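You operate a simulated robot arm through the tools that you are given. There is no shell and no other tool.

Carry out the task below with a simulated two-armed robot. There is one attempt and no reset: what you move stays moved.

Task
Pick up the purple-handled stick with one hand, pass it to the other hand and put it on the top of table w.

The check looks at the end state, three seconds after you hand in, the way a careful person would. Anything else that was tipped, shoved, dropped, spilled or broken makes it a failure.

Robot
Two 7-joint arms with two-finger parallel grippers on one trunk, on a base that moves. Base frame: it is fixed to the floor where the robot stands at the start and does not move with it; the origin is under the middle of the robot, x ahead of it, y to its left, z up; the surface under the hand at the start is at about z = 0.86. Units: m, rad, N and s.
The left shoulder is at the start at [0.02, 0.17, 1.228], the right one opposite. With the tool pointing down near the work surface each hand reaches from about 0.12 to 0.66 m from the robot's upright axis, wherever it stands, measured 20 degrees to its own side. Places, roughly: top of table W [2.2, -1.2, 0.9]. Payload 3.8 kg a hand.
The tool frame of a hand sits at the grasp point between the pads (the TCP): z along the fingers, y along the line on which they close. The tips reach 0.03 m beyond it. Largest opening 0.11 m; finger width 0.02, thickness 0.01; the body of the gripper, 0.048 by 0.112 m, starts 0.055 m behind the TCP.
Orientation is that of the tool frame in the base frame, as [roll, pitch, yaw] about the fixed x, y, z axes, in that order (R = Rz(yaw) Ry(pitch) Rx(roll)). With the fingers straight down and closing along the base's y, the tool's x points along the base's -x, its y along +y and its z along -z.

Tools
- The arms move only by the tool drive_tool. It takes "left_plan", "right_plan" or both (then of equal length, played together; a hand with none holds still); each is a list of rows, each a list of 6 numbers: the shift along the base's x, y, z in m, then the turn, a rotation vector about the base's x, y, z in rad. In form: [[x, y, z, rx, ry, rz], ...]. A call has 1 to 20 rows; each row shifts and turns the commanded pose from where the row before left it. "left_hand" and "right_hand" are, for a hand that has rows, the closure, from 0 (fully open) to 1 (shut), set as the call begins (left out, the last holds). A row lasts 0.2 s, in which the tool goes at most 0.05 m and 0.15 rad; a call with a longer step from one row to the next is refused whole, and so is a gripper value outside its range. Where a pose cannot be reached the arm comes as near as it can. A force on the tool above 40 N (or 10 N above the force at the start of the call, whichever is more), or a blocked arm, ends the call early, and 0.2 s more pass. The fingers move at their own pace (about 0.072 m/s each) and stop on an object; they squeeze with about 30 N. The grip force told is the motor's: it shows also when the fingers shut on nothing. Time passes only in rows, and 0.2 s behind the last, so rows that do not move let the fingers close. The reply holds the time, the measured pose of the TCP, the force on the tool along the base axes, the opening and the grip force, in the units named above and with some noise, with the torque about the TCP (base axes, N m) and any sound that the robot's microphone picked up.
- Cameras (640 x 400 px; columns grow to the right, rows downward): "scene" is now at [0.1181, -0.0264, 1.3785]; the picture's right is [-0.12, -0.99, 0.00], its down [-0.59, 0.07, -0.80] and it looks along [0.80, -0.09, -0.59] (base axes); focal length 278 px, centre (320, 200). "left" rides on the left gripper at [0.072, -0.017, -0.103] in its tool frame; the picture's right is [0.23, 0.97, 0.00], its down [-0.76, 0.18, -0.62] and it looks along [-0.61, 0.14, 0.78] (tool axes); focal length 222 px, centre (320, 200). "right" rides on the right gripper at [0.072, 0.017, -0.103] in its tool frame; the picture's right is [-0.23, 0.97, 0.00], its down [-0.76, -0.18, -0.62] and it looks along [-0.61, -0.14, 0.78] (tool axes); focal length 222 px, centre (320, 200). There is no depth. A picture from a camera that has moved, and an enlarged one, comes with that camera's place and axes in the base frame and with its lens. The place of the scene camera against the robot may be out by one fixed shift of up to 0.025 m in any direction.
- camera(camera): a new picture of that camera. The clock stands still meanwhile.
- slide_trunk(by): moves the trunk up (or, below 0, down) by that many m; the arms and the scene camera ride with it, the base frame stays. It gives what a move gives, with no picture.
- roll_base(legs): drives the robot by 1 to 6 legs, each [ahead, turn to the left] in m and rad, along the robot's own axes; the way and the turn of a leg run together, so that a leg with both is an arc; at most 1.5 m and 3.142 rad a leg. The arms and the cameras ride along, it lands a little off, and it stops where it bumps. It gives what a move gives.
- pan_tilt(pan, tilt): turns the head with the scene camera to pan (to the left, within 1.396 rad either way) and tilt (down, from -0.506 to 1.204), counted from straight ahead of the robot. It gives what a move gives.
- close_up(camera, box): a new picture of the part [left, top, right, bottom] of that camera's present view, enlarged. The clock stands still meanwhile.
- close_job(): hands the job in; it is judged then, once.

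Nothing tells you exact positions but the pictures and the camera data. Unless the task says otherwise, let go and move clear before handing in.

The tools are called after "Call:" by a JSON object that holds its "api" and its "payload". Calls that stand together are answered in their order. drive_tool: Moves the arms, as the interface text tells. Its arguments: {"type":"object","properties":{"left_plan":{"type":"array","items":{"type":"array","items":{"type":"number"}}},"left_hand":{"type":"number"},"right_plan":{"type":"array","items":{"type":"array","items":{"type":"number"}}},"right_hand":{"type":"number"}},"required":[]} The other tools are called the same way: slide_trunk (by) moves the trunk up or down; roll_base (legs) drives the base; pan_tilt (pan, tilt) turns the head that bears the scene camera; camera (camera) takes a picture; close_up (camera, box) takes an enlarged picture of a part of a camera's view; close_job () hands the job in.

At the start:

```text
clock: 0.0
left_eef_pos: [0.4665, 0.1509, 1.16]
left_ee_rot: [3.14, 0.001, 3.141]
left_force: [0.3, 0.1, 0.2]
left_ft_torque: [0.05, -0.02, 0.03]
left_opening: 0.1098
left_grip_force: 0.1
right_eef_pos: [0.5009, -0.2353, 1.1472]
right_ee_rot: [3.141, 0.0, 3.141]
right_force: [-0.5, -0.2, 0.6]
right_ft_torque: [0.05, 0.04, 0.01]
right_opening: 0.11
right_grip_force: 0.1
trunk travel left (down, up): [-0.325, 0.245]
robot x, y, heading: [0.0001, 0.0016, -0.001]
head pan, tilt (commanded): [-0.117, 0.635]
```

scene: 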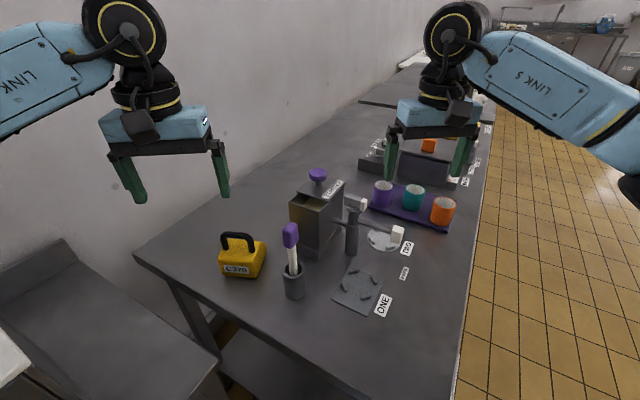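
right: 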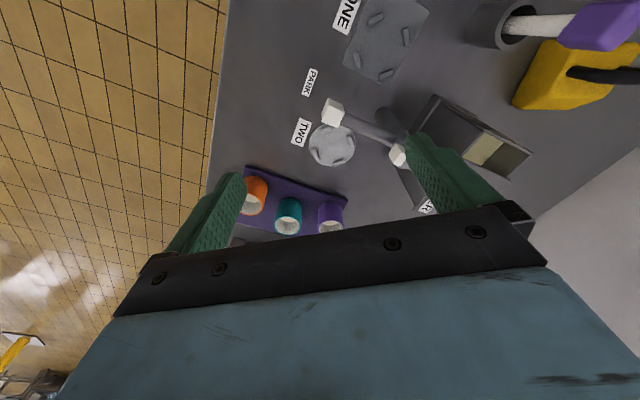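
left: 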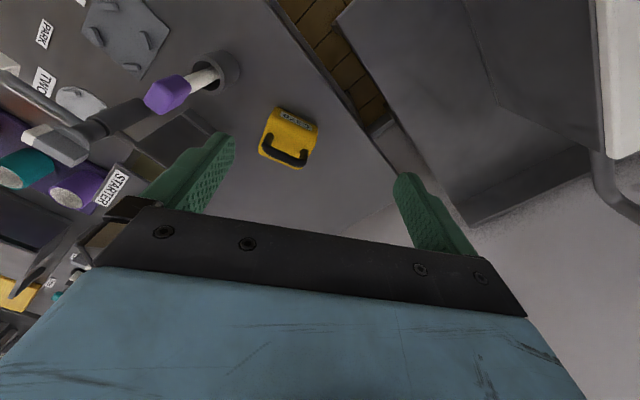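

The purple-handled stick appears to stand in a small grey cup on the near table, at about x 0.49, y -0.01. I'll look closer at it and its surroundings before moving.

Call:
{"api": "close_up", "payload": {"camera": "scene", "box": [200, 150, 420, 330]}}

Call:
{"api": "close_up", "payload": {"camera": "left", "box": [60, 0, 340, 180]}}

Call:
{"api": "close_up", "payload": {"camera": "right", "box": [380, 0, 640, 180]}}

Call:
{"api": "close_up", "payload": {"camera": "scene", "box": [340, 0, 640, 200]}}

```text
2.22 times, centred on (310, 240) of scene
camera zoom: at [0.1181, -0.0264, 1.3785], right [-0.12, -0.99, 0.0], down [-0.59, 0.07, -0.8], along [0.8, -0.09, -0.59], focal length 617 px, centre (342, 111)
```

zoom: 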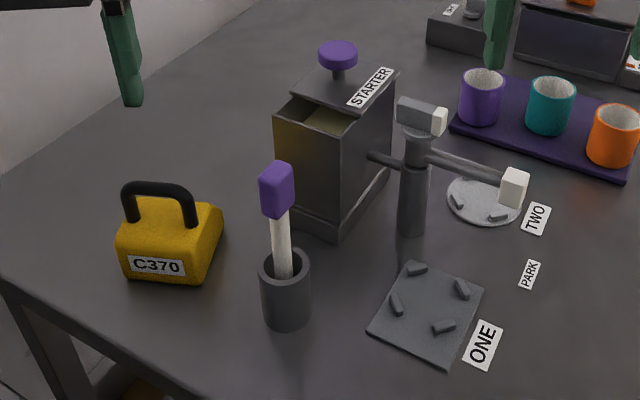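

```text
2.22 times, centred on (200, 90) of left
camera zoom: at [0.3928, 0.1341, 1.2626], right [-0.23, 0.97, 0.0], down [0.76, 0.18, 0.62], along [0.61, 0.14, -0.78], focal length 494 px, centre (587, 444)
```

zoom: 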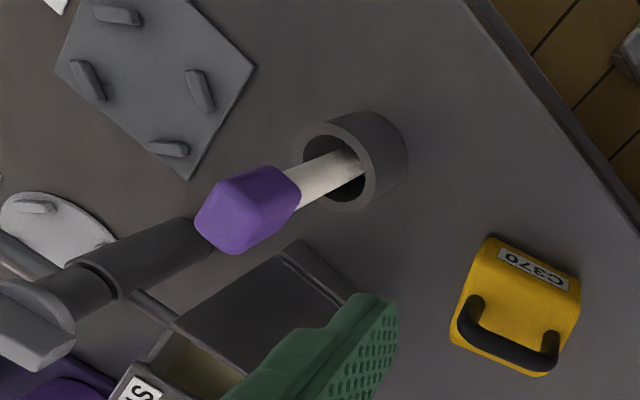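

```text
2.22 times, centred on (510, 90) of right
camera zoom: at [0.4278, -0.219, 1.2514], right [0.23, 0.97, 0.0], down [0.76, -0.18, 0.62], along [0.61, -0.14, -0.78], focal length 494 px, centre (-102, 444)
```

zoom: 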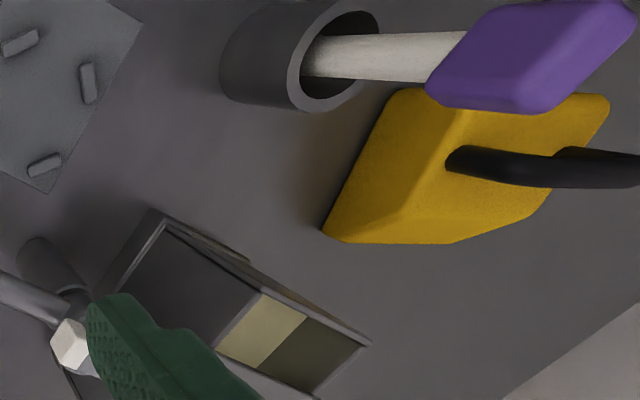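

```text
2.00 times, centred on (490, 100) of scene
camera zoom: at [0.1181, -0.0264, 1.3785], right [-0.12, -0.99, 0.0], down [-0.59, 0.07, -0.8], along [0.8, -0.09, -0.59], focal length 555 px, centre (-20, 400)
```

zoom: 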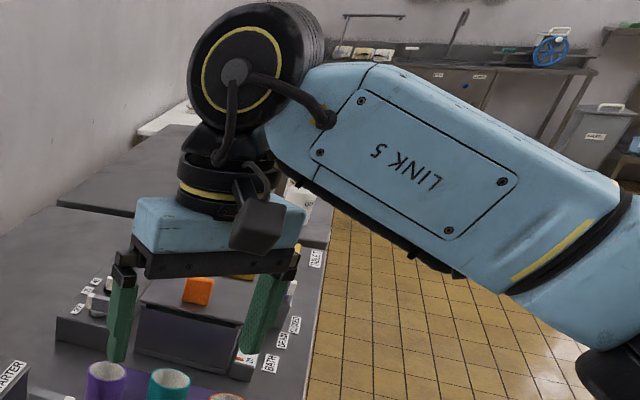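

The stick stands upright in its cup, with the handle at about (0.48, 0.00, 1.03) and the cup rim at about z 0.93. Next I'll turn the head to find table W and see the route to it.

Call:
{"api": "pan_tilt", "payload": {"pan": -0.6, "tilt": 0.3}}

Call:
{"api": "camera", "payload": {"camera": "scene"}}

```text
clock: 0.9
left_eef_pos: [0.4661, 0.1506, 1.1597]
left_ee_rot: [-3.141, -0.001, 3.14]
left_force: [0.7, 0.3, 0.4]
left_ft_torque: [-0.03, -0.02, 0.01]
left_opening: 0.1099
left_grip_force: 0.1
right_eef_pos: [0.5005, -0.2362, 1.1479]
right_ee_rot: [3.14, 0.0, 3.141]
right_force: [-0.4, 0.2, -0.1]
right_ft_torque: [0.0, 0.0, 0.0]
right_opening: 0.1097
right_grip_force: 0.0
trunk travel left (down, up): [-0.325, 0.245]
robot x, y, heading: [-0.0019, 0.0017, -0.0]
head pan, tilt (commanded): [-0.6, 0.3]
```

```text
taken
camera scene: at [0.1085, -0.0689, 1.409], right [-0.56, -0.83, 0.0], down [-0.24, 0.17, -0.96], along [0.79, -0.54, -0.3], focal length 278 px, centre (320, 200)
```

scene: 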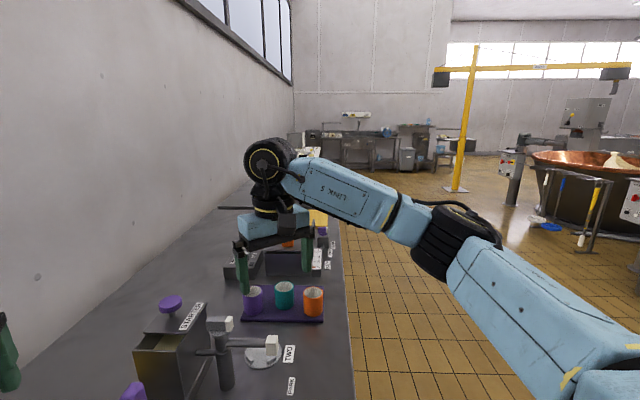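

The wall and table line run about 30 degrees to the right of my heading, so table W should be farther along the wall, behind the right wrist in this view. I'll zoom in on that area.

Call:
{"api": "close_up", "payload": {"camera": "scene", "box": [210, 110, 410, 250]}}

Call:
{"api": "close_up", "payload": {"camera": "scene", "box": [200, 200, 380, 330]}}

```text
2.86 times, centred on (310, 180) of scene
camera zoom: at [0.1085, -0.0689, 1.409], right [-0.56, -0.83, 0.0], down [-0.24, 0.17, -0.96], along [0.79, -0.54, -0.3], focal length 793 px, centre (349, 257)
```

zoom: 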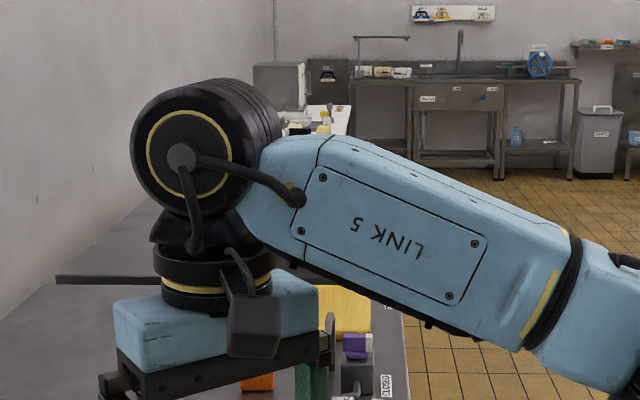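

```text
3.08 times, centred on (290, 265) of scene
camera zoom: at [0.1085, -0.0689, 1.409], right [-0.56, -0.83, 0.0], down [-0.24, 0.17, -0.96], along [0.79, -0.54, -0.3], focal length 854 px, centre (412, 0)
```

zoom: 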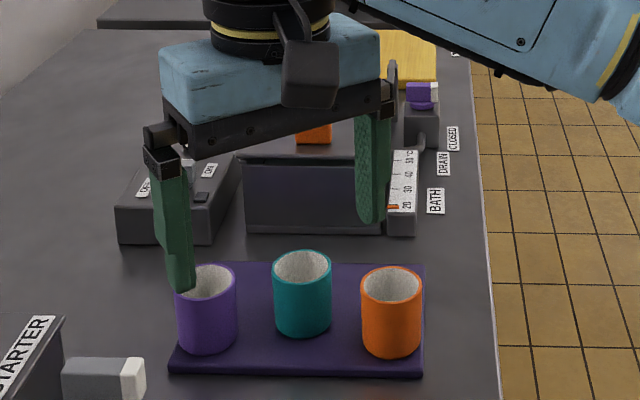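

Table W isn't visible behind the arm yet, so I'll leave it until later. First I'll aim the head at the stick and find out which way the faces of the handle point.

Call:
{"api": "pan_tilt", "payload": {"pan": 0.0, "tilt": 0.75}}

Call:
{"api": "camera", "payload": {"camera": "scene"}}

Call:
{"api": "close_up", "payload": {"camera": "left", "box": [130, 40, 260, 125]}}

Call:
{"api": "close_up", "payload": {"camera": "right", "box": [450, 0, 640, 120]}}

```text
clock: 1.9
left_eef_pos: [0.4655, 0.1511, 1.1603]
left_ee_rot: [3.141, 0.0, 3.141]
left_force: [-0.1, 0.2, 0.3]
left_ft_torque: [0.01, -0.02, -0.01]
left_opening: 0.1099
left_grip_force: 0.0
right_eef_pos: [0.5004, -0.2351, 1.148]
right_ee_rot: [3.141, 0.002, 3.141]
right_force: [-0.1, 0.0, 0.0]
right_ft_torque: [0.01, -0.01, 0.03]
right_opening: 0.1101
right_grip_force: 0.1
trunk travel left (down, up): [-0.325, 0.245]
robot x, y, heading: [-0.002, 0.002, -0.006]
head pan, tilt (commanded): [0.0, 0.75]
```

```text
taken
camera scene: at [0.1143, -0.0163, 1.3688], right [0.0, -1.0, 0.0], down [-0.68, 0.0, -0.73], along [0.73, 0.0, -0.68], focal length 278 px, centre (320, 200)
```

scene: 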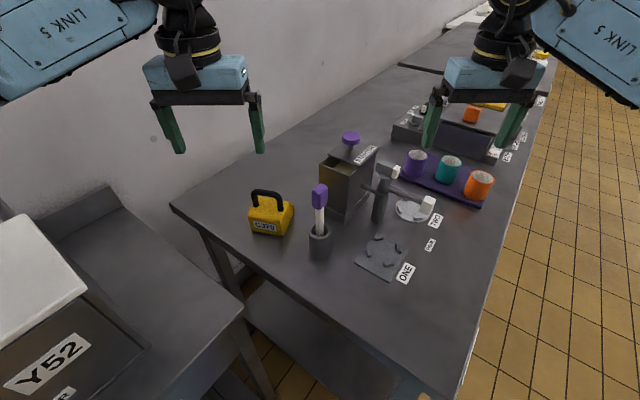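

```text
4.71 times, centred on (195, 82) of left
camera zoom: at [0.3928, 0.1341, 1.2626], right [-0.23, 0.97, 0.0], down [0.76, 0.18, 0.62], along [0.61, 0.14, -0.78], focal length 1045 px, centre (908, 753)
```

zoom: 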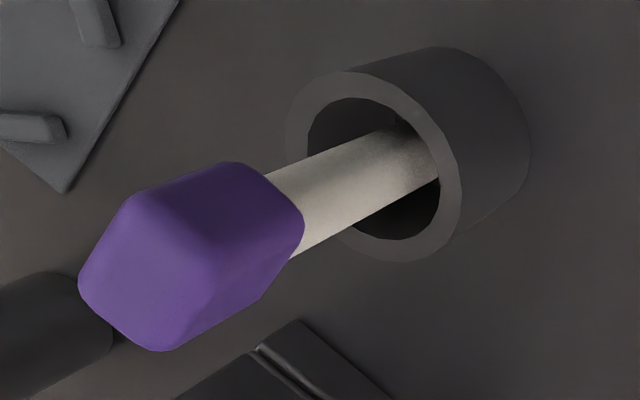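

```text
3.33 times, centred on (545, 60) of right
camera zoom: at [0.4278, -0.219, 1.2514], right [0.23, 0.97, 0.0], down [0.76, -0.18, 0.62], along [0.61, -0.14, -0.78], focal length 740 px, centre (-430, 667)
```

zoom: 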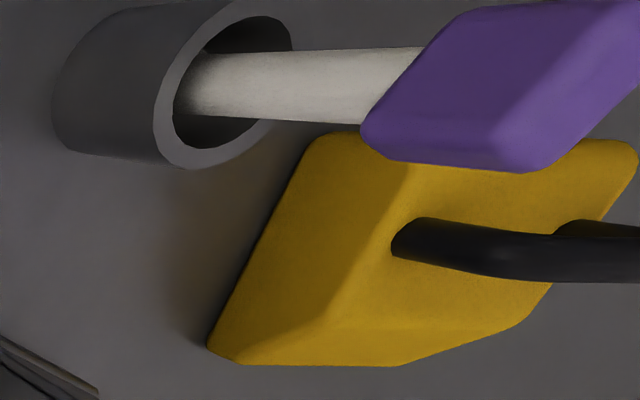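

The handle is a small block whose faces line up with the table, about 36 degrees clockwise from my axes. I'll bring the left hand above it at z 1.16, turned -36 degrees, and check the alignment with its camera.

Call:
{"api": "drive_tool", "payload": {"left_plan": [[0.003, -0.03, 0, 0, 0, -0.126], [0.003, -0.03, 0, 0, 0, -0.126], [0.003, -0.03, 0, 0, 0, -0.126], [0.003, -0.03, 0, 0, 0, -0.126], [0.003, -0.03, 0, 0, 0, -0.124], [0, 0, 0, 0, 0, 0]], "left_hand": 0}}

Call:
{"api": "camera", "payload": {"camera": "left"}}

Call:
{"api": "camera", "payload": {"camera": "right"}}

Call:
{"api": "close_up", "payload": {"camera": "scene", "box": [200, 60, 480, 290]}}

```text
clock: 3.3
left_eef_pos: [0.4807, 0.0001, 1.1597]
left_ee_rot: [3.14, -0.001, 2.514]
left_force: [0.6, 0.8, 0.1]
left_ft_torque: [-0.01, 0.02, 0.02]
left_opening: 0.1102
left_grip_force: 0.1
right_eef_pos: [0.5001, -0.2349, 1.1477]
right_ee_rot: [3.141, 0.001, -3.14]
right_force: [0.9, 0.2, 0.0]
right_ft_torque: [-0.01, 0.01, 0.01]
right_opening: 0.1098
right_grip_force: 0.1
trunk travel left (down, up): [-0.325, 0.245]
robot x, y, heading: [-0.0014, 0.0011, 0.005]
head pan, tilt (commanded): [0.0, 0.75]
```

```text
taken
camera left: at [0.4114, 0.0286, 1.2624], right [0.39, 0.92, 0.0], down [0.72, -0.3, 0.62], along [0.57, -0.24, -0.78], focal length 222 px, centre (320, 200)
```

left: 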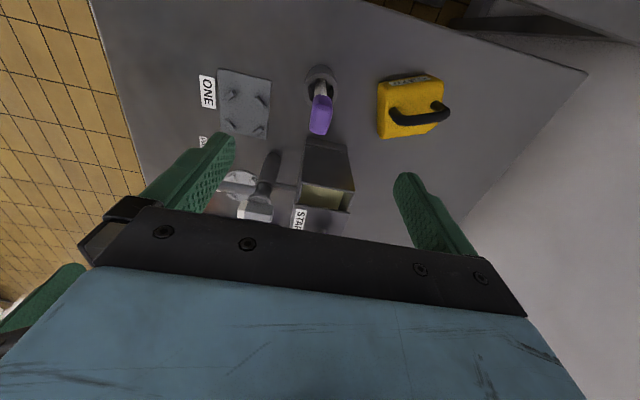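

```text
taken
camera right: at [0.4278, -0.2182, 1.2515], right [0.23, 0.97, 0.0], down [0.76, -0.18, 0.62], along [0.61, -0.14, -0.78], focal length 222 px, centre (320, 200)
```

right: 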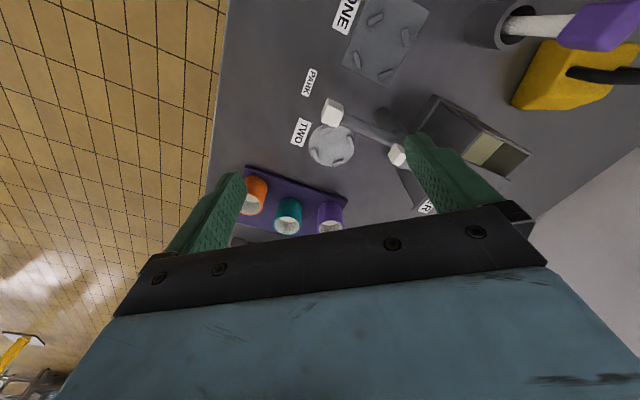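

```text
1.74 times, centred on (340, 175) of scene
camera zoom: at [0.1142, -0.0154, 1.3687], right [0.0, -1.0, 0.0], down [-0.68, 0.0, -0.73], along [0.73, 0.0, -0.68], focal length 483 px, centre (285, 244)
```

zoom: 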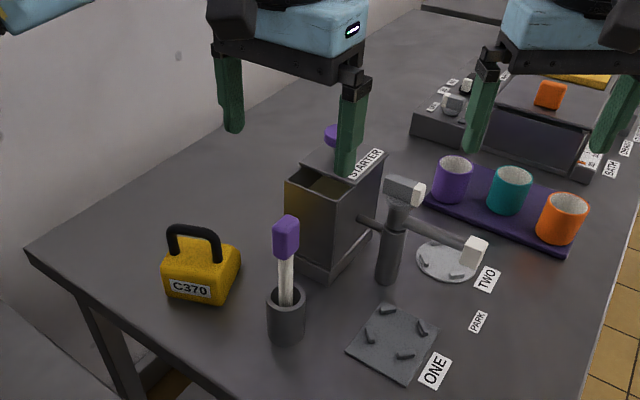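

The left hand is centred above the stick to within a few millimetres. I'll zoom in to check that the fingers line up with the handle faces.

Call:
{"api": "close_up", "payload": {"camera": "left", "box": [250, 40, 410, 150]}}

Call:
{"api": "close_up", "payload": {"camera": "right", "box": [400, 0, 640, 180]}}

```text
3.64 times, centred on (330, 95) of left
camera zoom: at [0.4114, 0.0286, 1.2624], right [0.39, 0.92, 0.0], down [0.72, -0.3, 0.62], along [0.57, -0.24, -0.78], focal length 808 px, centre (284, 582)
```

zoom: 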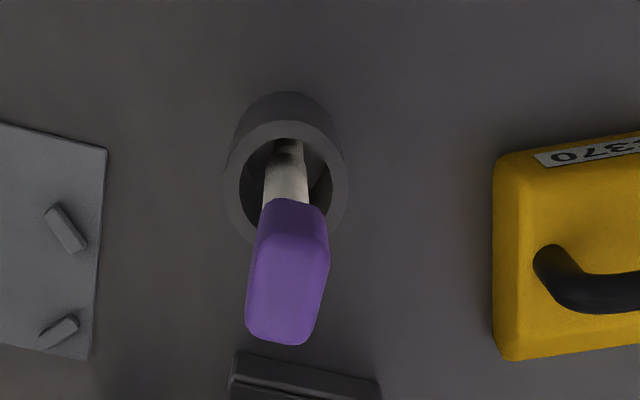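

```text
2.22 times, centred on (520, 90) of right
camera zoom: at [0.4278, -0.2182, 1.2515], right [0.23, 0.97, 0.0], down [0.76, -0.18, 0.62], along [0.61, -0.14, -0.78], focal length 494 px, centre (-124, 444)
```

zoom: 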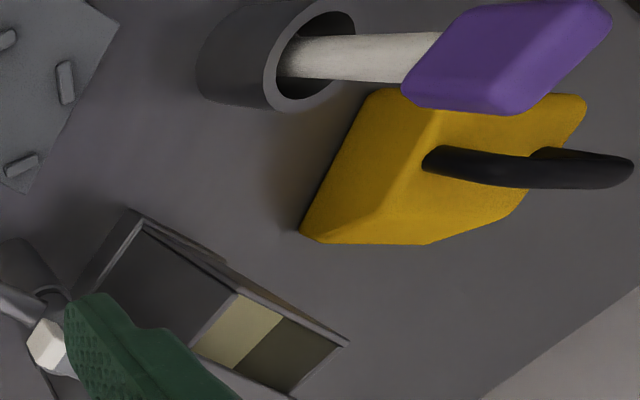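

The fingers line up with the faces and are centred to about a millimetre. I'll lower to z 1.03 around the handle.

Call:
{"api": "drive_tool", "payload": {"left_plan": [[0, 0, -0.026, 0, 0, 0], [0, 0, -0.026, 0, 0, 0], [0, 0, -0.026, 0, 0, 0], [-0.001, 0, -0.026, 0, 0, 0], [0, 0, -0.026, 0, 0, 0], [0, 0, 0, 0, 0, 0]]}}

Call:
{"api": "camera", "payload": {"camera": "left"}}

Call:
{"api": "close_up", "payload": {"camera": "scene", "box": [230, 120, 430, 270]}}

Call:
{"api": "close_up", "payload": {"camera": "right", "box": [400, 0, 640, 180]}}

```text
clock: 4.7
left_eef_pos: [0.4801, 0.0016, 1.0279]
left_ee_rot: [-3.14, 0.0, 2.513]
left_force: [0.2, -0.2, 0.3]
left_ft_torque: [0.03, 0.0, 0.01]
left_opening: 0.1098
left_grip_force: 0.0
right_eef_pos: [0.4998, -0.2367, 1.1484]
right_ee_rot: [-3.141, 0.0, 3.141]
right_force: [-0.2, -0.3, 0.4]
right_ft_torque: [0.0, -0.02, -0.01]
right_opening: 0.1099
right_grip_force: 0.1
trunk travel left (down, up): [-0.325, 0.245]
robot x, y, heading: [-0.001, -0.0004, 0.003]
head pan, tilt (commanded): [0.0, 0.75]
```

```text
taken
camera left: at [0.4121, 0.0304, 1.1307], right [0.39, 0.92, 0.0], down [0.72, -0.3, 0.62], along [0.57, -0.24, -0.78], focal length 222 px, centre (320, 200)
```

left: 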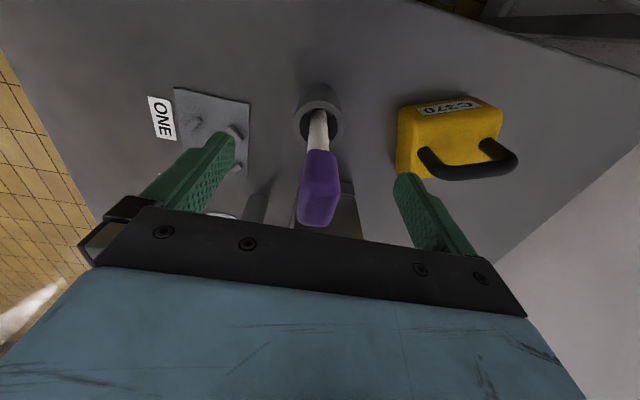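

```text
2.67 times, centred on (330, 195) of scene
camera zoom: at [0.1141, -0.0163, 1.3688], right [0.0, -1.0, 0.0], down [-0.68, 0.0, -0.73], along [0.73, 0.0, -0.68], focal length 740 px, centre (293, 213)
```

zoom: 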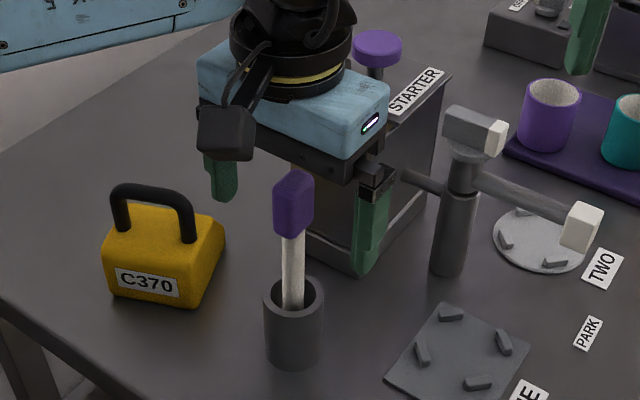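

```text
2.22 times, centred on (520, 90) of right
camera zoom: at [0.4277, -0.219, 1.2515], right [0.23, 0.97, 0.0], down [0.76, -0.18, 0.62], along [0.61, -0.14, -0.78], focal length 494 px, centre (-124, 444)
```

zoom: 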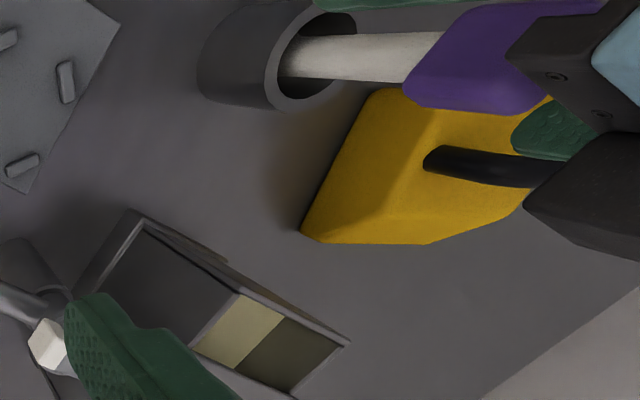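

The handle sits midway between the fingertips and is level with them. I'll close the left hand on it.

Call:
{"api": "drive_tool", "payload": {"left_plan": [[0, 0, 0, 0, 0, 0], [0, 0, 0, 0, 0, 0], [0, 0, 0, 0, 0, 0], [0, 0, 0, 0, 0, 0], [0, 0, 0, 0, 0, 0], [0, 0, 0, 0, 0, 0]], "left_hand": 1}}

Call:
{"api": "camera", "payload": {"camera": "left"}}

Call:
{"api": "close_up", "payload": {"camera": "scene", "box": [230, 120, 430, 270]}}

```text
clock: 6.1
left_eef_pos: [0.4809, 0.0005, 1.0283]
left_ee_rot: [-3.141, 0.0, 2.513]
left_force: [-0.3, -0.5, -0.2]
left_ft_torque: [-0.04, 0.0, -0.01]
left_opening: 0.0191
left_grip_force: 29.6
right_eef_pos: [0.5009, -0.2354, 1.1472]
right_ee_rot: [-3.141, -0.001, -3.141]
right_force: [0.1, -0.1, -1.0]
right_ft_torque: [-0.02, -0.02, -0.03]
right_opening: 0.1101
right_grip_force: 0.0
trunk travel left (down, up): [-0.325, 0.245]
robot x, y, heading: [0.0009, -0.0025, 0.004]
head pan, tilt (commanded): [0.0, 0.75]
```

```text
taken
camera left: at [0.4122, 0.0304, 1.131], right [0.39, 0.92, 0.0], down [0.72, -0.3, 0.62], along [0.57, -0.24, -0.78], focal length 222 px, centre (320, 200)
```

left: 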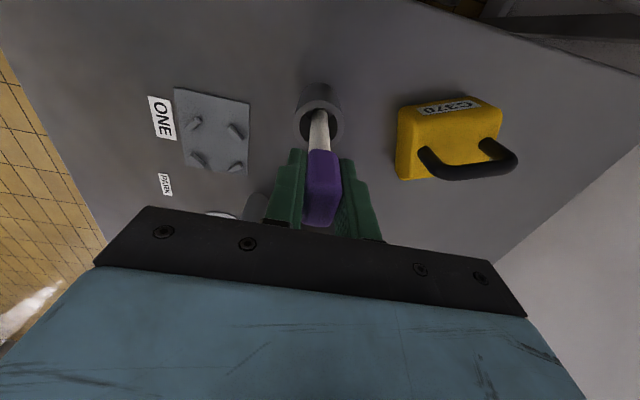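

```text
2.67 times, centred on (330, 195) of scene
camera zoom: at [0.1143, -0.0162, 1.3687], right [0.0, -1.0, 0.0], down [-0.68, 0.0, -0.73], along [0.73, 0.0, -0.68], focal length 740 px, centre (293, 213)
```

zoom: 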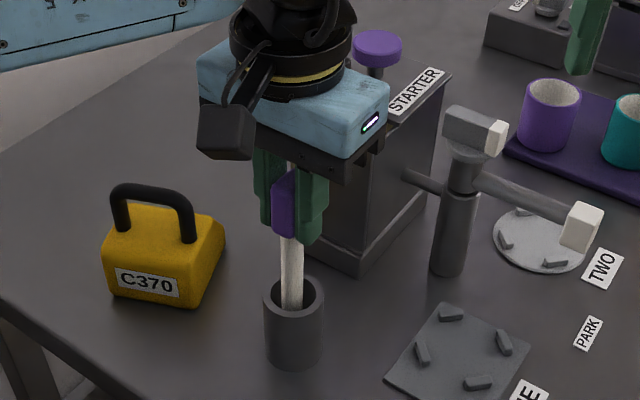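

The handle is gripped, with an opening of 0.019 and 30 N. I'll lift straight up and make sure the cup stays behind.

Call:
{"api": "drive_tool", "payload": {"left_plan": [[0, 0, 0.01, 0, 0, 0], [0, 0, 0.015, 0, 0, 0], [0, 0, 0.015, 0, 0, 0]]}}

Call:
{"api": "close_up", "payload": {"camera": "scene", "box": [230, 120, 430, 270]}}

Call:
{"api": "close_up", "payload": {"camera": "left", "box": [240, 60, 400, 240]}}

```text
clock: 6.9
left_eef_pos: [0.4784, 0.0005, 1.0675]
left_ee_rot: [-3.141, 0.0, 2.517]
left_force: [0.7, -0.3, 0.1]
left_ft_torque: [-0.03, -0.01, -0.05]
left_opening: 0.0194
left_grip_force: 29.9
right_eef_pos: [0.5022, -0.2357, 1.1472]
right_ee_rot: [-3.14, -0.001, -3.141]
right_force: [0.2, -0.2, -0.4]
right_ft_torque: [0.0, 0.02, -0.01]
right_opening: 0.1101
right_grip_force: 0.1
trunk travel left (down, up): [-0.325, 0.245]
robot x, y, heading: [-0.0024, 0.0022, 0.001]
head pan, tilt (commanded): [0.0, 0.75]
```

```text
2.67 times, centred on (330, 195) of scene
camera zoom: at [0.1141, -0.0163, 1.3687], right [0.0, -1.0, 0.0], down [-0.68, 0.0, -0.73], along [0.73, 0.0, -0.68], focal length 740 px, centre (293, 213)
```

zoom: 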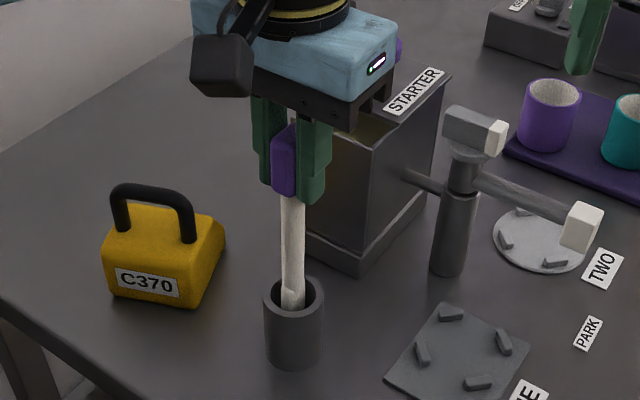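

```text
2.22 times, centred on (320, 150) of left
camera zoom: at [0.4106, 0.0297, 1.1708], right [0.39, 0.92, 0.0], down [0.72, -0.3, 0.62], along [0.57, -0.24, -0.78], focal length 494 px, centre (320, 311)
```

zoom: 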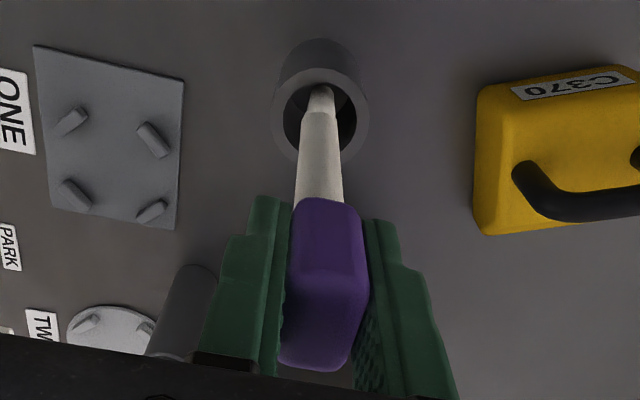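

The stick is sliding up cleanly and the cup hasn't moved. I'll keep lifting until the tip is well clear of the rim.

Call:
{"api": "drive_tool", "payload": {"left_plan": [[0, 0, 0.02, 0, 0, 0], [0, 0, 0.025, 0, 0, 0], [0, 0, 0.03, 0, 0, 0], [0, 0, 0.03, 0, 0, 0], [0, 0, 0.03, 0, 0, 0], [0, 0, 0.03, 0, 0, 0]]}}

Call:
{"api": "camera", "payload": {"camera": "scene"}}

Call:
{"api": "camera", "payload": {"camera": "left"}}

Call:
{"api": "camera", "payload": {"camera": "right"}}

```text
clock: 8.3
left_eef_pos: [0.4811, 0.0033, 1.2341]
left_ee_rot: [-3.14, 0.001, 2.513]
left_force: [-0.2, 0.2, 0.4]
left_ft_torque: [0.05, 0.02, 0.0]
left_opening: 0.019
left_grip_force: 30.2
right_eef_pos: [0.5003, -0.2358, 1.1467]
right_ee_rot: [3.141, 0.001, -3.139]
right_force: [0.3, 0.7, 0.8]
right_ft_torque: [-0.01, 0.0, 0.02]
right_opening: 0.11
right_grip_force: 0.0
trunk travel left (down, up): [-0.325, 0.245]
robot x, y, heading: [0.0002, -0.0009, -0.0]
head pan, tilt (commanded): [0.0, 0.75]
```

```text
taken
camera scene: at [0.1139, -0.0163, 1.3688], right [0.0, -1.0, 0.0], down [-0.68, 0.0, -0.73], along [0.73, 0.0, -0.68], focal length 278 px, centre (320, 200)
```

scene: 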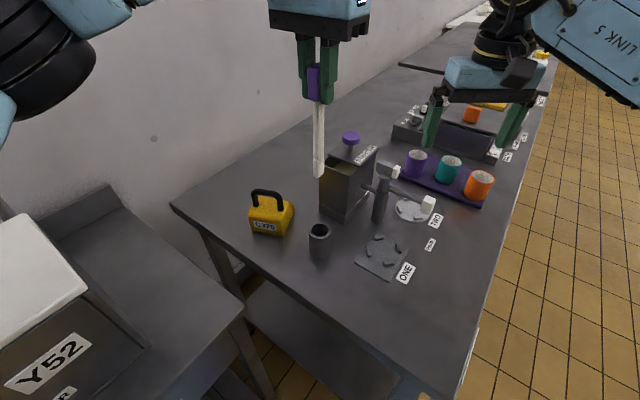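

```text
taken
camera left: at [0.4119, 0.0315, 1.3369], right [0.39, 0.92, 0.0], down [0.72, -0.3, 0.62], along [0.57, -0.24, -0.78], focal length 222 px, centre (320, 200)
```

left: 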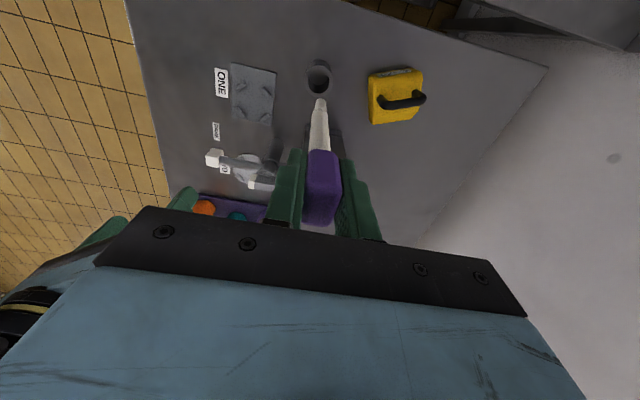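

```text
taken
camera right: at [0.4275, -0.2191, 1.2515], right [0.23, 0.97, 0.0], down [0.76, -0.18, 0.62], along [0.61, -0.14, -0.78], focal length 222 px, centre (320, 200)
```

right: 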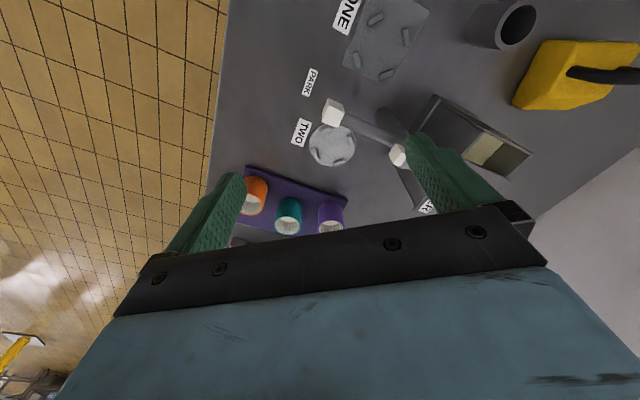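

The stick is free and its tip is about 0.165 m below the grip, with the cup still standing. Before backing off for the hand-over I'll look to both sides for obstacles.

Call:
{"api": "pan_tilt", "payload": {"pan": 1.39, "tilt": 0.6}}

Call:
{"api": "camera", "payload": {"camera": "scene"}}

Call:
{"api": "pan_tilt", "payload": {"pan": -1.39, "tilt": 0.6}}

Call:
{"api": "camera", "payload": {"camera": "scene"}}

```text
clock: 9.8
left_eef_pos: [0.4812, 0.0035, 1.2328]
left_ee_rot: [-3.14, 0.001, 2.513]
left_force: [0.7, 0.4, -0.9]
left_ft_torque: [0.01, 0.0, 0.0]
left_opening: 0.0192
left_grip_force: 29.6
right_eef_pos: [0.5003, -0.235, 1.1469]
right_ee_rot: [-3.141, -0.002, 3.142]
right_force: [-0.1, 0.3, 0.5]
right_ft_torque: [-0.01, 0.0, 0.0]
right_opening: 0.11
right_grip_force: 0.1
trunk travel left (down, up): [-0.325, 0.245]
robot x, y, heading: [0.0011, 0.0011, -0.001]
head pan, tilt (commanded): [1.389, 0.6]
```

```text
taken
camera scene: at [0.0475, 0.0707, 1.3816], right [0.98, -0.18, 0.0], down [-0.1, -0.56, -0.83], along [0.15, 0.81, -0.56], focal length 278 px, centre (320, 200)
```

scene: 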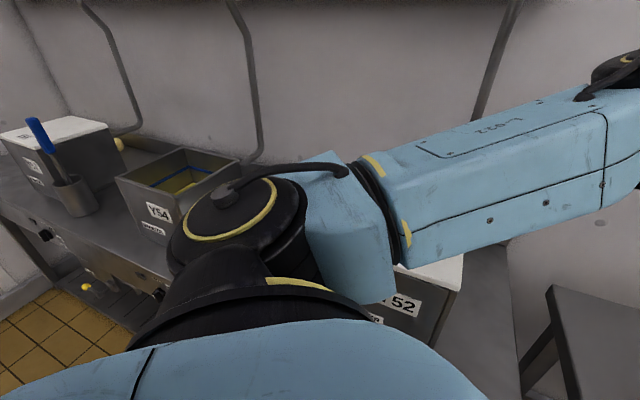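

```text
clock: 12.3
left_eef_pos: [0.4814, 0.0028, 1.233]
left_ee_rot: [-3.141, 0.001, 2.513]
left_force: [0.4, 1.5, -0.6]
left_ft_torque: [0.0, 0.01, 0.01]
left_opening: 0.019
left_grip_force: 30.1
right_eef_pos: [0.4999, -0.2347, 1.1477]
right_ee_rot: [3.142, 0.0, -3.141]
right_force: [-0.3, 0.1, -1.1]
right_ft_torque: [-0.02, 0.0, -0.05]
right_opening: 0.1101
right_grip_force: 0.0
trunk travel left (down, up): [-0.325, 0.245]
robot x, y, heading: [0.0015, 0.0013, -0.002]
head pan, tilt (commanded): [-1.389, 0.6]
```

```text
taken
camera scene: at [0.0474, -0.1031, 1.3816], right [-0.98, -0.18, 0.0], down [-0.1, 0.56, -0.83], along [0.15, -0.81, -0.56], focal length 278 px, centre (320, 200)
```

scene: 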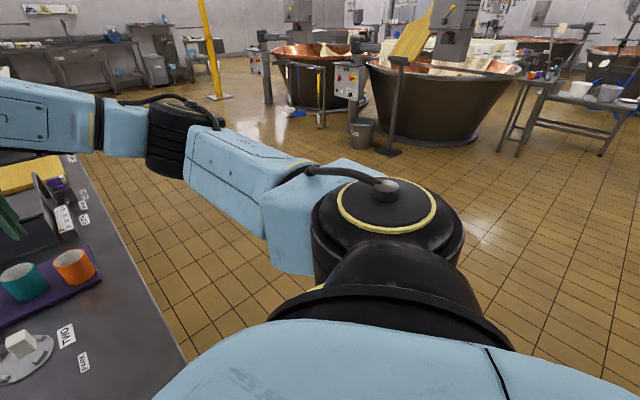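

To the right is open floor. To the left another bench runs close by, and backing straight up leads away from both benches, so I'll do that for 0.35 m to get free air for the hand-over.

Call:
{"api": "roll_base", "payload": {"legs": [[-0.35, 0]]}}

Call:
{"api": "pan_tilt", "payload": {"pan": -0.3, "tilt": 0.5}}

Call:
{"api": "camera", "payload": {"camera": "scene"}}

```text
clock: 14.6
left_eef_pos: [0.1277, 0.0048, 1.2342]
left_ee_rot: [3.141, -0.002, 2.519]
left_force: [0.0, 0.3, 0.3]
left_ft_torque: [0.03, 0.01, 0.02]
left_opening: 0.019
left_grip_force: 29.8
right_eef_pos: [0.1491, -0.234, 1.1472]
right_ee_rot: [-3.141, 0.002, -3.136]
right_force: [-0.2, 0.2, -0.7]
right_ft_torque: [0.03, -0.01, -0.03]
right_opening: 0.1103
right_grip_force: 0.1
trunk travel left (down, up): [-0.325, 0.245]
robot x, y, heading: [-0.3507, 0.0026, 0.009]
head pan, tilt (commanded): [-1.389, 0.6]
```

```text
clock: 15.9
left_eef_pos: [0.1291, 0.0034, 1.2323]
left_ee_rot: [-3.141, 0.0, 2.517]
left_force: [-0.6, 0.2, -0.7]
left_ft_torque: [-0.02, 0.02, 0.01]
left_opening: 0.0193
left_grip_force: 29.7
right_eef_pos: [0.1498, -0.2336, 1.147]
right_ee_rot: [3.14, -0.002, -3.136]
right_force: [0.1, 0.6, -0.4]
right_ft_torque: [-0.04, 0.02, 0.0]
right_opening: 0.1101
right_grip_force: 0.1
trunk travel left (down, up): [-0.325, 0.245]
robot x, y, heading: [-0.3516, -0.0017, 0.006]
head pan, tilt (commanded): [-0.3, 0.499]
```

```text
taken
camera scene: at [-0.2339, -0.0435, 1.3907], right [-0.29, -0.96, 0.0], down [-0.46, 0.14, -0.88], along [0.84, -0.26, -0.48], focal length 278 px, centre (320, 200)
```

scene: 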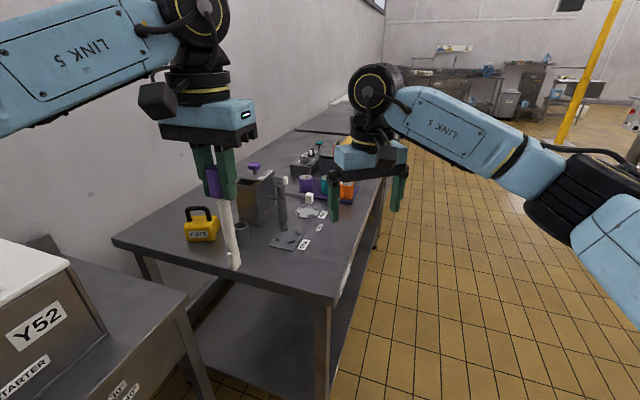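

Now I'm clear of the benches, base at x -0.35. I'll swing the left hand back square and out to the left, and raise the right hand, to set up the hand-over.

Call:
{"api": "drive_tool", "payload": {"left_plan": [[-0.004, 0.033, 0, 0, 0, 0.125], [-0.004, 0.033, 0, 0, 0, 0.125], [-0.004, 0.033, 0, 0, 0, 0.125], [-0.004, 0.033, 0, 0, 0, 0.125], [-0.004, 0.034, 0, 0, 0, 0.125], [0, 0, 0, 0, 0, 0]], "right_plan": [[0, -0.01, 0.02, 0, 0, 0.14], [0, -0.01, 0.02, 0, 0, 0.14], [0, -0.01, 0.02, 0, 0, 0.14], [0, 0, 0.02, 0, 0, 0.14], [0, 0, 0.02, 0, 0, 0.14], [0, 0, 0.02, 0, 0, 0.14]]}}

```text
clock: 17.3
left_eef_pos: [0.1069, 0.1684, 1.232]
left_ee_rot: [-3.141, 0.0, -3.14]
left_force: [0.1, -0.5, 0.2]
left_ft_torque: [0.04, 0.05, 0.0]
left_opening: 0.0191
left_grip_force: 29.8
right_eef_pos: [0.0927, -0.2248, 1.25]
right_ee_rot: [-3.141, -0.001, -2.299]
right_force: [0.5, 0.5, -0.1]
right_ft_torque: [0.02, 0.02, 0.0]
right_opening: 0.1097
right_grip_force: 0.0
right hand out of reach, approached as far as the arm can: row 5, 6
trunk travel left (down, up): [-0.325, 0.245]
robot x, y, heading: [-0.3534, 0.0025, 0.008]
head pan, tilt (commanded): [-0.3, 0.499]
```

The right arm can't get that high at full stretch, so I'll do the hand-over lower and nearer. The Y52 box and its bench would be close to my left wrist here, so first I'll turn right and roll out to the open floor.

Call:
{"api": "roll_base", "payload": {"legs": [[0, -1.75], [0.45, 0]]}}

Call:
{"api": "pan_tilt", "payload": {"pan": 1.2, "tilt": 0.35}}

Call:
{"api": "camera", "payload": {"camera": "scene"}}

```text
clock: 24.3
left_eef_pos: [-0.351, -0.929, 1.2309]
left_ee_rot: [3.141, 0.0, 1.387]
left_force: [0.6, 0.1, -0.6]
left_ft_torque: [-0.01, 0.01, -0.01]
left_opening: 0.0192
left_grip_force: 29.9
right_eef_pos: [-0.7331, -0.8435, 1.2497]
right_ee_rot: [3.141, 0.0, 2.225]
right_force: [-0.1, 0.6, -0.4]
right_ft_torque: [-0.01, 0.01, 0.01]
right_opening: 0.1097
right_grip_force: 0.0
trunk travel left (down, up): [-0.325, 0.245]
robot x, y, heading: [-0.4334, -0.4442, -1.749]
head pan, tilt (commanded): [-0.3, 0.499]
```

```text
clock: 25.9
left_eef_pos: [-0.3501, -0.9296, 1.2318]
left_ee_rot: [3.14, 0.0, 1.389]
left_force: [-0.4, -0.2, -0.6]
left_ft_torque: [-0.02, -0.02, -0.03]
left_opening: 0.019
left_grip_force: 30.3
right_eef_pos: [-0.7326, -0.8436, 1.2504]
right_ee_rot: [-3.141, 0.0, 2.226]
right_force: [0.8, 0.7, 0.2]
right_ft_torque: [-0.01, 0.01, 0.01]
right_opening: 0.11
right_grip_force: 0.0
trunk travel left (down, up): [-0.325, 0.245]
robot x, y, heading: [-0.4315, -0.4463, -1.75]
head pan, tilt (commanded): [1.201, 0.351]
```

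```text
taken
camera scene: at [-0.347, -0.5313, 1.4044], right [-0.52, -0.85, 0.0], down [-0.29, 0.18, -0.94], along [0.8, -0.49, -0.34], focal length 278 px, centre (320, 200)
```

scene: 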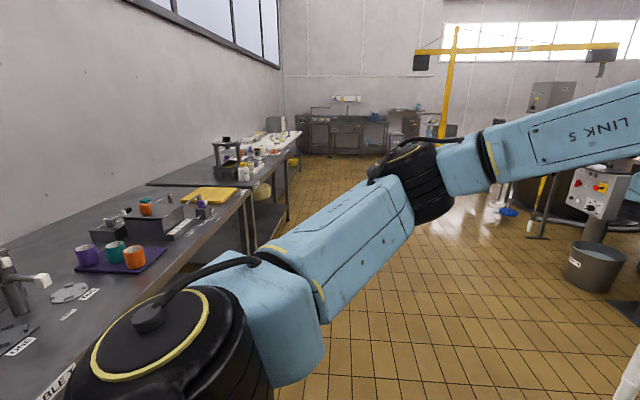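

Out in the open now. Table W should be the next table along the wall, around pixel (237, 158), so I'll zoom in there.

Call:
{"api": "close_up", "payload": {"camera": "scene", "box": [140, 90, 340, 220]}}

Call:
{"api": "close_up", "payload": {"camera": "scene", "box": [190, 120, 310, 200]}}

```text
3.08 times, centred on (240, 155) of scene
camera zoom: at [-0.347, -0.5313, 1.4044], right [-0.52, -0.85, 0.0], down [-0.29, 0.18, -0.94], along [0.8, -0.49, -0.34], focal length 854 px, centre (566, 338)
```

zoom: 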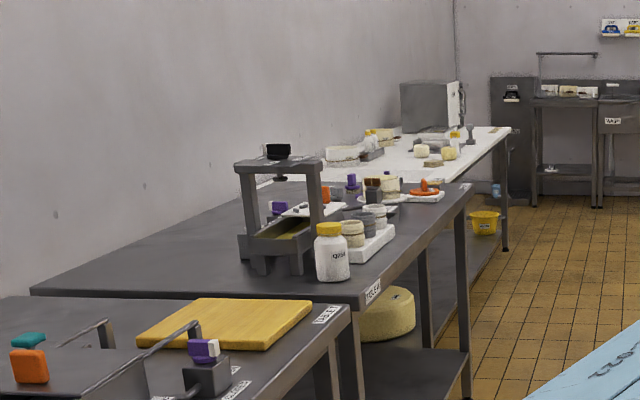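

```text
5.00 times, centred on (250, 160) of scene
camera zoom: at [-0.347, -0.5313, 1.4044], right [-0.52, -0.85, 0.0], down [-0.29, 0.18, -0.94], along [0.8, -0.49, -0.34], focal length 1388 px, centre (670, 400)
```

zoom: 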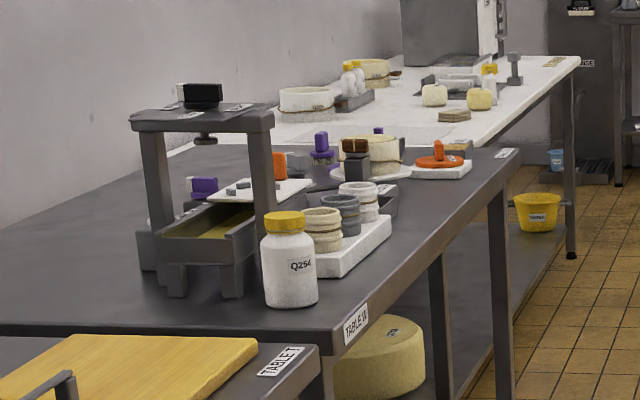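

Table W is the next table (the label is on its near corner), and it is cluttered with a press, a bottle and jars, so I'll choose a free spot when I'm closer. First I'll turn to face -y exactly so the hand-over lines up with the base axes.

Call:
{"api": "roll_base", "payload": {"legs": [[0, 0.179]]}}

Call:
{"api": "pan_tilt", "payload": {"pan": 0.0, "tilt": 0.55}}

Call:
{"api": "camera", "payload": {"camera": "scene"}}

```text
clock: 27.0
left_eef_pos: [-0.2677, -0.9078, 1.2323]
left_ee_rot: [-3.141, 0.0, 1.567]
left_force: [0.1, 0.0, -0.2]
left_ft_torque: [-0.02, -0.02, 0.0]
left_opening: 0.019
left_grip_force: 30.2
right_eef_pos: [-0.6588, -0.8899, 1.2505]
right_ee_rot: [-3.139, 0.0, 2.404]
right_force: [0.5, -0.7, -1.1]
right_ft_torque: [0.02, -0.02, -0.02]
right_opening: 0.1102
right_grip_force: 0.1
trunk travel left (down, up): [-0.325, 0.245]
robot x, y, heading: [-0.4318, -0.4434, -1.573]
head pan, tilt (commanded): [1.201, 0.351]
```

```text
clock: 28.4
left_eef_pos: [-0.2669, -0.9073, 1.232]
left_ee_rot: [3.141, 0.0, 1.565]
left_force: [-0.1, 0.2, -0.7]
left_ft_torque: [0.02, 0.01, -0.02]
left_opening: 0.0194
left_grip_force: 30.6
right_eef_pos: [-0.6596, -0.8905, 1.2504]
right_ee_rot: [-3.141, -0.001, 2.407]
right_force: [0.9, 0.8, -0.6]
right_ft_torque: [-0.05, 0.03, 0.03]
right_opening: 0.1101
right_grip_force: 0.1
trunk travel left (down, up): [-0.325, 0.245]
robot x, y, heading: [-0.4351, -0.4461, -1.575]
head pan, tilt (commanded): [0.0, 0.55]
```

```text
taken
camera scene: at [-0.4229, -0.5727, 1.3861], right [-1.0, 0.0, 0.0], down [0.0, 0.52, -0.85], along [0.0, -0.85, -0.52], focal length 278 px, centre (320, 200)
```

scene: 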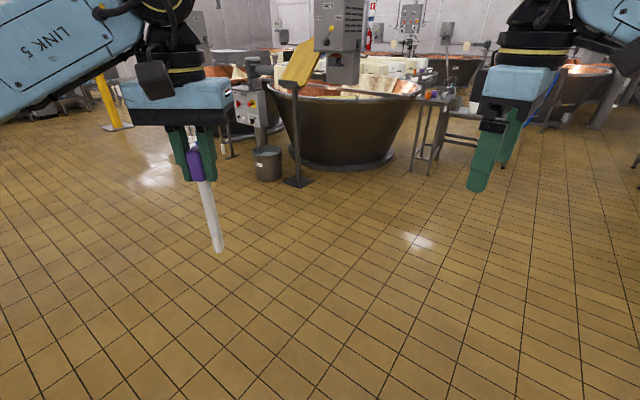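

Open floor all around. I'll swing the left hand to point to my right so the stick is level, while the right hand drops a little and finishes its quarter turn.

Call:
{"api": "drive_tool", "payload": {"left_plan": [[0, 0.004, -0.012, 0, 0.1428, 0], [0, 0.004, -0.012, 0, 0.1428, 0], [0, 0.004, -0.012, 0, 0.1428, 0], [0, 0.004, -0.012, 0, 0.1428, 0], [0, 0.004, -0.012, 0, 0.1428, 0], [0, 0.004, -0.012, 0, 0.1428, 0], [0, 0.004, -0.012, 0, 0.1428, 0], [0, 0.004, -0.012, 0, 0.1428, 0], [0, 0.004, -0.012, 0, 0.1428, 0], [0, 0.004, -0.012, 0, 0.1428, 0], [0, 0, -0.012, 0, 0.1428, 0], [0, 0, 0, 0, 0, 0]], "right_plan": [[0, 0.01, -0.02, 0, 0, 0], [0, 0.01, -0.02, 0, 0, 0], [0, 0.01, -0.02, 0, 0, 0], [0, 0, -0.01, 0, 0, 0], [0, 0, 0, 0, 0, 0.1], [0, 0, 0, 0, 0, 0.1], [0, 0, 0, 0, 0, 0.1], [0, 0, 0, 0, 0, 0.1], [0, 0, 0, 0, 0, 0.1], [0, 0, 0, 0, 0, 0.1], [0, 0, 0, 0, 0, 0.13], [0, 0, 0, 0, 0, 0]]}}

Call:
{"api": "camera", "payload": {"camera": "scene"}}

```text
clock: 31.0
left_eef_pos: [-0.2681, -0.8707, 1.1004]
left_ee_rot: [-1.569, 0.005, 1.571]
left_force: [-1.0, 0.6, 0.2]
left_ft_torque: [-0.01, -0.03, 0.01]
left_opening: 0.0192
left_grip_force: 30.5
right_eef_pos: [-0.5691, -0.7382, 1.176]
right_ee_rot: [-3.139, 0.0, 3.136]
right_force: [0.0, -0.2, 0.2]
right_ft_torque: [0.0, -0.01, -0.02]
right_opening: 0.1104
right_grip_force: 0.1
right hand out of reach, approached as far as the arm can: row 6, 7, 8, 9, 10, 11
trunk travel left (down, up): [-0.325, 0.245]
robot x, y, heading: [-0.4334, -0.4427, -1.574]
head pan, tilt (commanded): [0.0, 0.55]
```

```text
taken
camera scene: at [-0.4232, -0.5728, 1.3861], right [-1.0, 0.0, 0.0], down [0.0, 0.52, -0.85], along [0.0, -0.85, -0.52], focal length 278 px, centre (320, 200)
```

scene: 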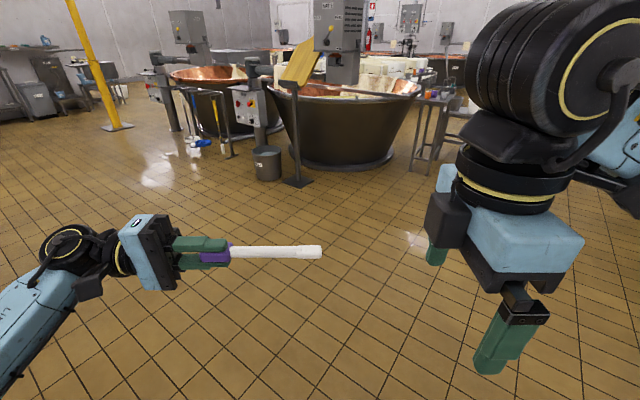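

The left hand now points to my right and holds the stick level at z 1.10. The right hand was pulled inward by its reach limit up there, so I'll lower both hands to get into its good workspace and see how it settles.

Call:
{"api": "drive_tool", "payload": {"left_plan": [[0, 0, -0.03, 0, 0, 0], [0, 0, -0.03, 0, 0, 0], [0, 0, -0.03, 0, 0, 0], [0, 0, -0.03, 0, 0, 0], [0, 0, 0, 0, 0, 0], [0, 0, 0, 0, 0, 0]], "right_plan": [[0, 0, -0.03, 0, 0, 0], [0, 0, -0.03, 0, 0, 0], [0, 0, -0.03, 0, 0, 0], [0, 0, -0.03, 0, 0, 0], [0, 0, 0, 0, 0, 0], [0, 0, 0, 0, 0, 0]]}}

Call:
{"api": "camera", "payload": {"camera": "scene"}}

```text
clock: 32.4
left_eef_pos: [-0.2676, -0.8663, 0.9781]
left_ee_rot: [-1.57, 0.007, 1.571]
left_force: [-0.6, 0.2, -0.4]
left_ft_torque: [0.03, -0.03, 0.02]
left_opening: 0.0189
left_grip_force: 29.8
right_eef_pos: [-0.5687, -0.7344, 1.1096]
right_ee_rot: [3.141, -0.001, 3.126]
right_force: [0.3, 0.2, 0.4]
right_ft_torque: [0.01, 0.01, -0.03]
right_opening: 0.1099
right_grip_force: 0.1
right hand out of reach, approached as far as the arm can: row 2, 3, 4
trunk travel left (down, up): [-0.325, 0.245]
robot x, y, heading: [-0.4297, -0.4464, -1.574]
head pan, tilt (commanded): [0.0, 0.55]
```

```text
taken
camera scene: at [-0.423, -0.5728, 1.3861], right [-1.0, 0.0, 0.0], down [0.0, 0.52, -0.85], along [0.0, -0.85, -0.52], focal length 278 px, centre (320, 200)
```

scene: 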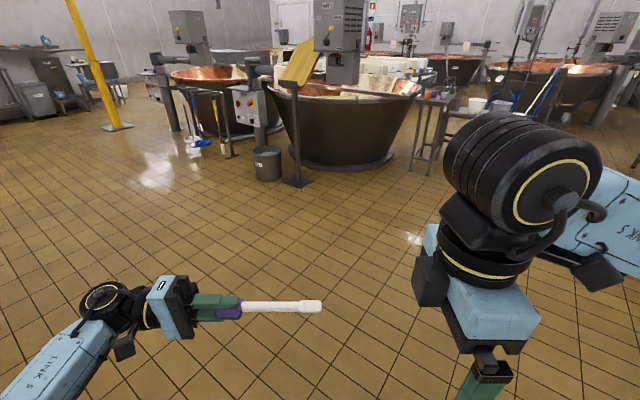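

The right wrist doesn't like the full quarter turn. A 45 degree version should suit both arms: the left points the stick back-right and the right turns only 45 degrees. I'll unwind the right hand and move it out first.

Call:
{"api": "drive_tool", "payload": {"right_plan": [[-0.01, -0.018, 0, 0, 0, -0.131], [-0.01, -0.018, 0, 0, 0, -0.131], [-0.01, -0.018, 0, 0, 0, -0.131], [-0.01, -0.018, 0, 0, 0, -0.131], [-0.01, -0.02, 0, 0, 0, -0.131], [-0.01, -0.02, 0, 0, 0, -0.131], [0, 0, 0, 0, 0, 0]]}}

Call:
{"api": "camera", "payload": {"camera": "scene"}}

```text
clock: 34.0
left_eef_pos: [-0.268, -0.8658, 0.9778]
left_ee_rot: [-1.571, 0.006, 1.571]
left_force: [-1.5, -0.6, -0.2]
left_ft_torque: [0.0, -0.02, -0.02]
left_opening: 0.0194
left_grip_force: 30.6
right_eef_pos: [-0.6264, -0.8458, 1.1082]
right_ee_rot: [-3.139, -0.001, 2.346]
right_force: [0.5, -0.7, 0.7]
right_ft_torque: [0.02, 0.01, -0.01]
right_opening: 0.11
right_grip_force: 0.0
trunk travel left (down, up): [-0.325, 0.245]
robot x, y, heading: [-0.4368, -0.4487, -1.578]
head pan, tilt (commanded): [0.0, 0.55]
```

```text
taken
camera scene: at [-0.4228, -0.5726, 1.3861], right [-1.0, 0.0, 0.0], down [0.0, 0.52, -0.85], along [0.0, -0.85, -0.52], focal length 278 px, centre (320, 200)
```

scene: 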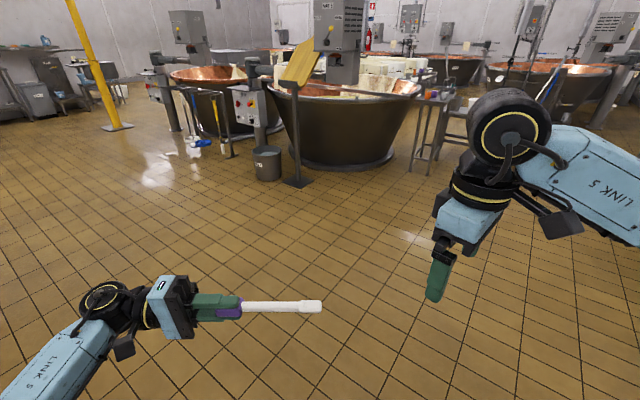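

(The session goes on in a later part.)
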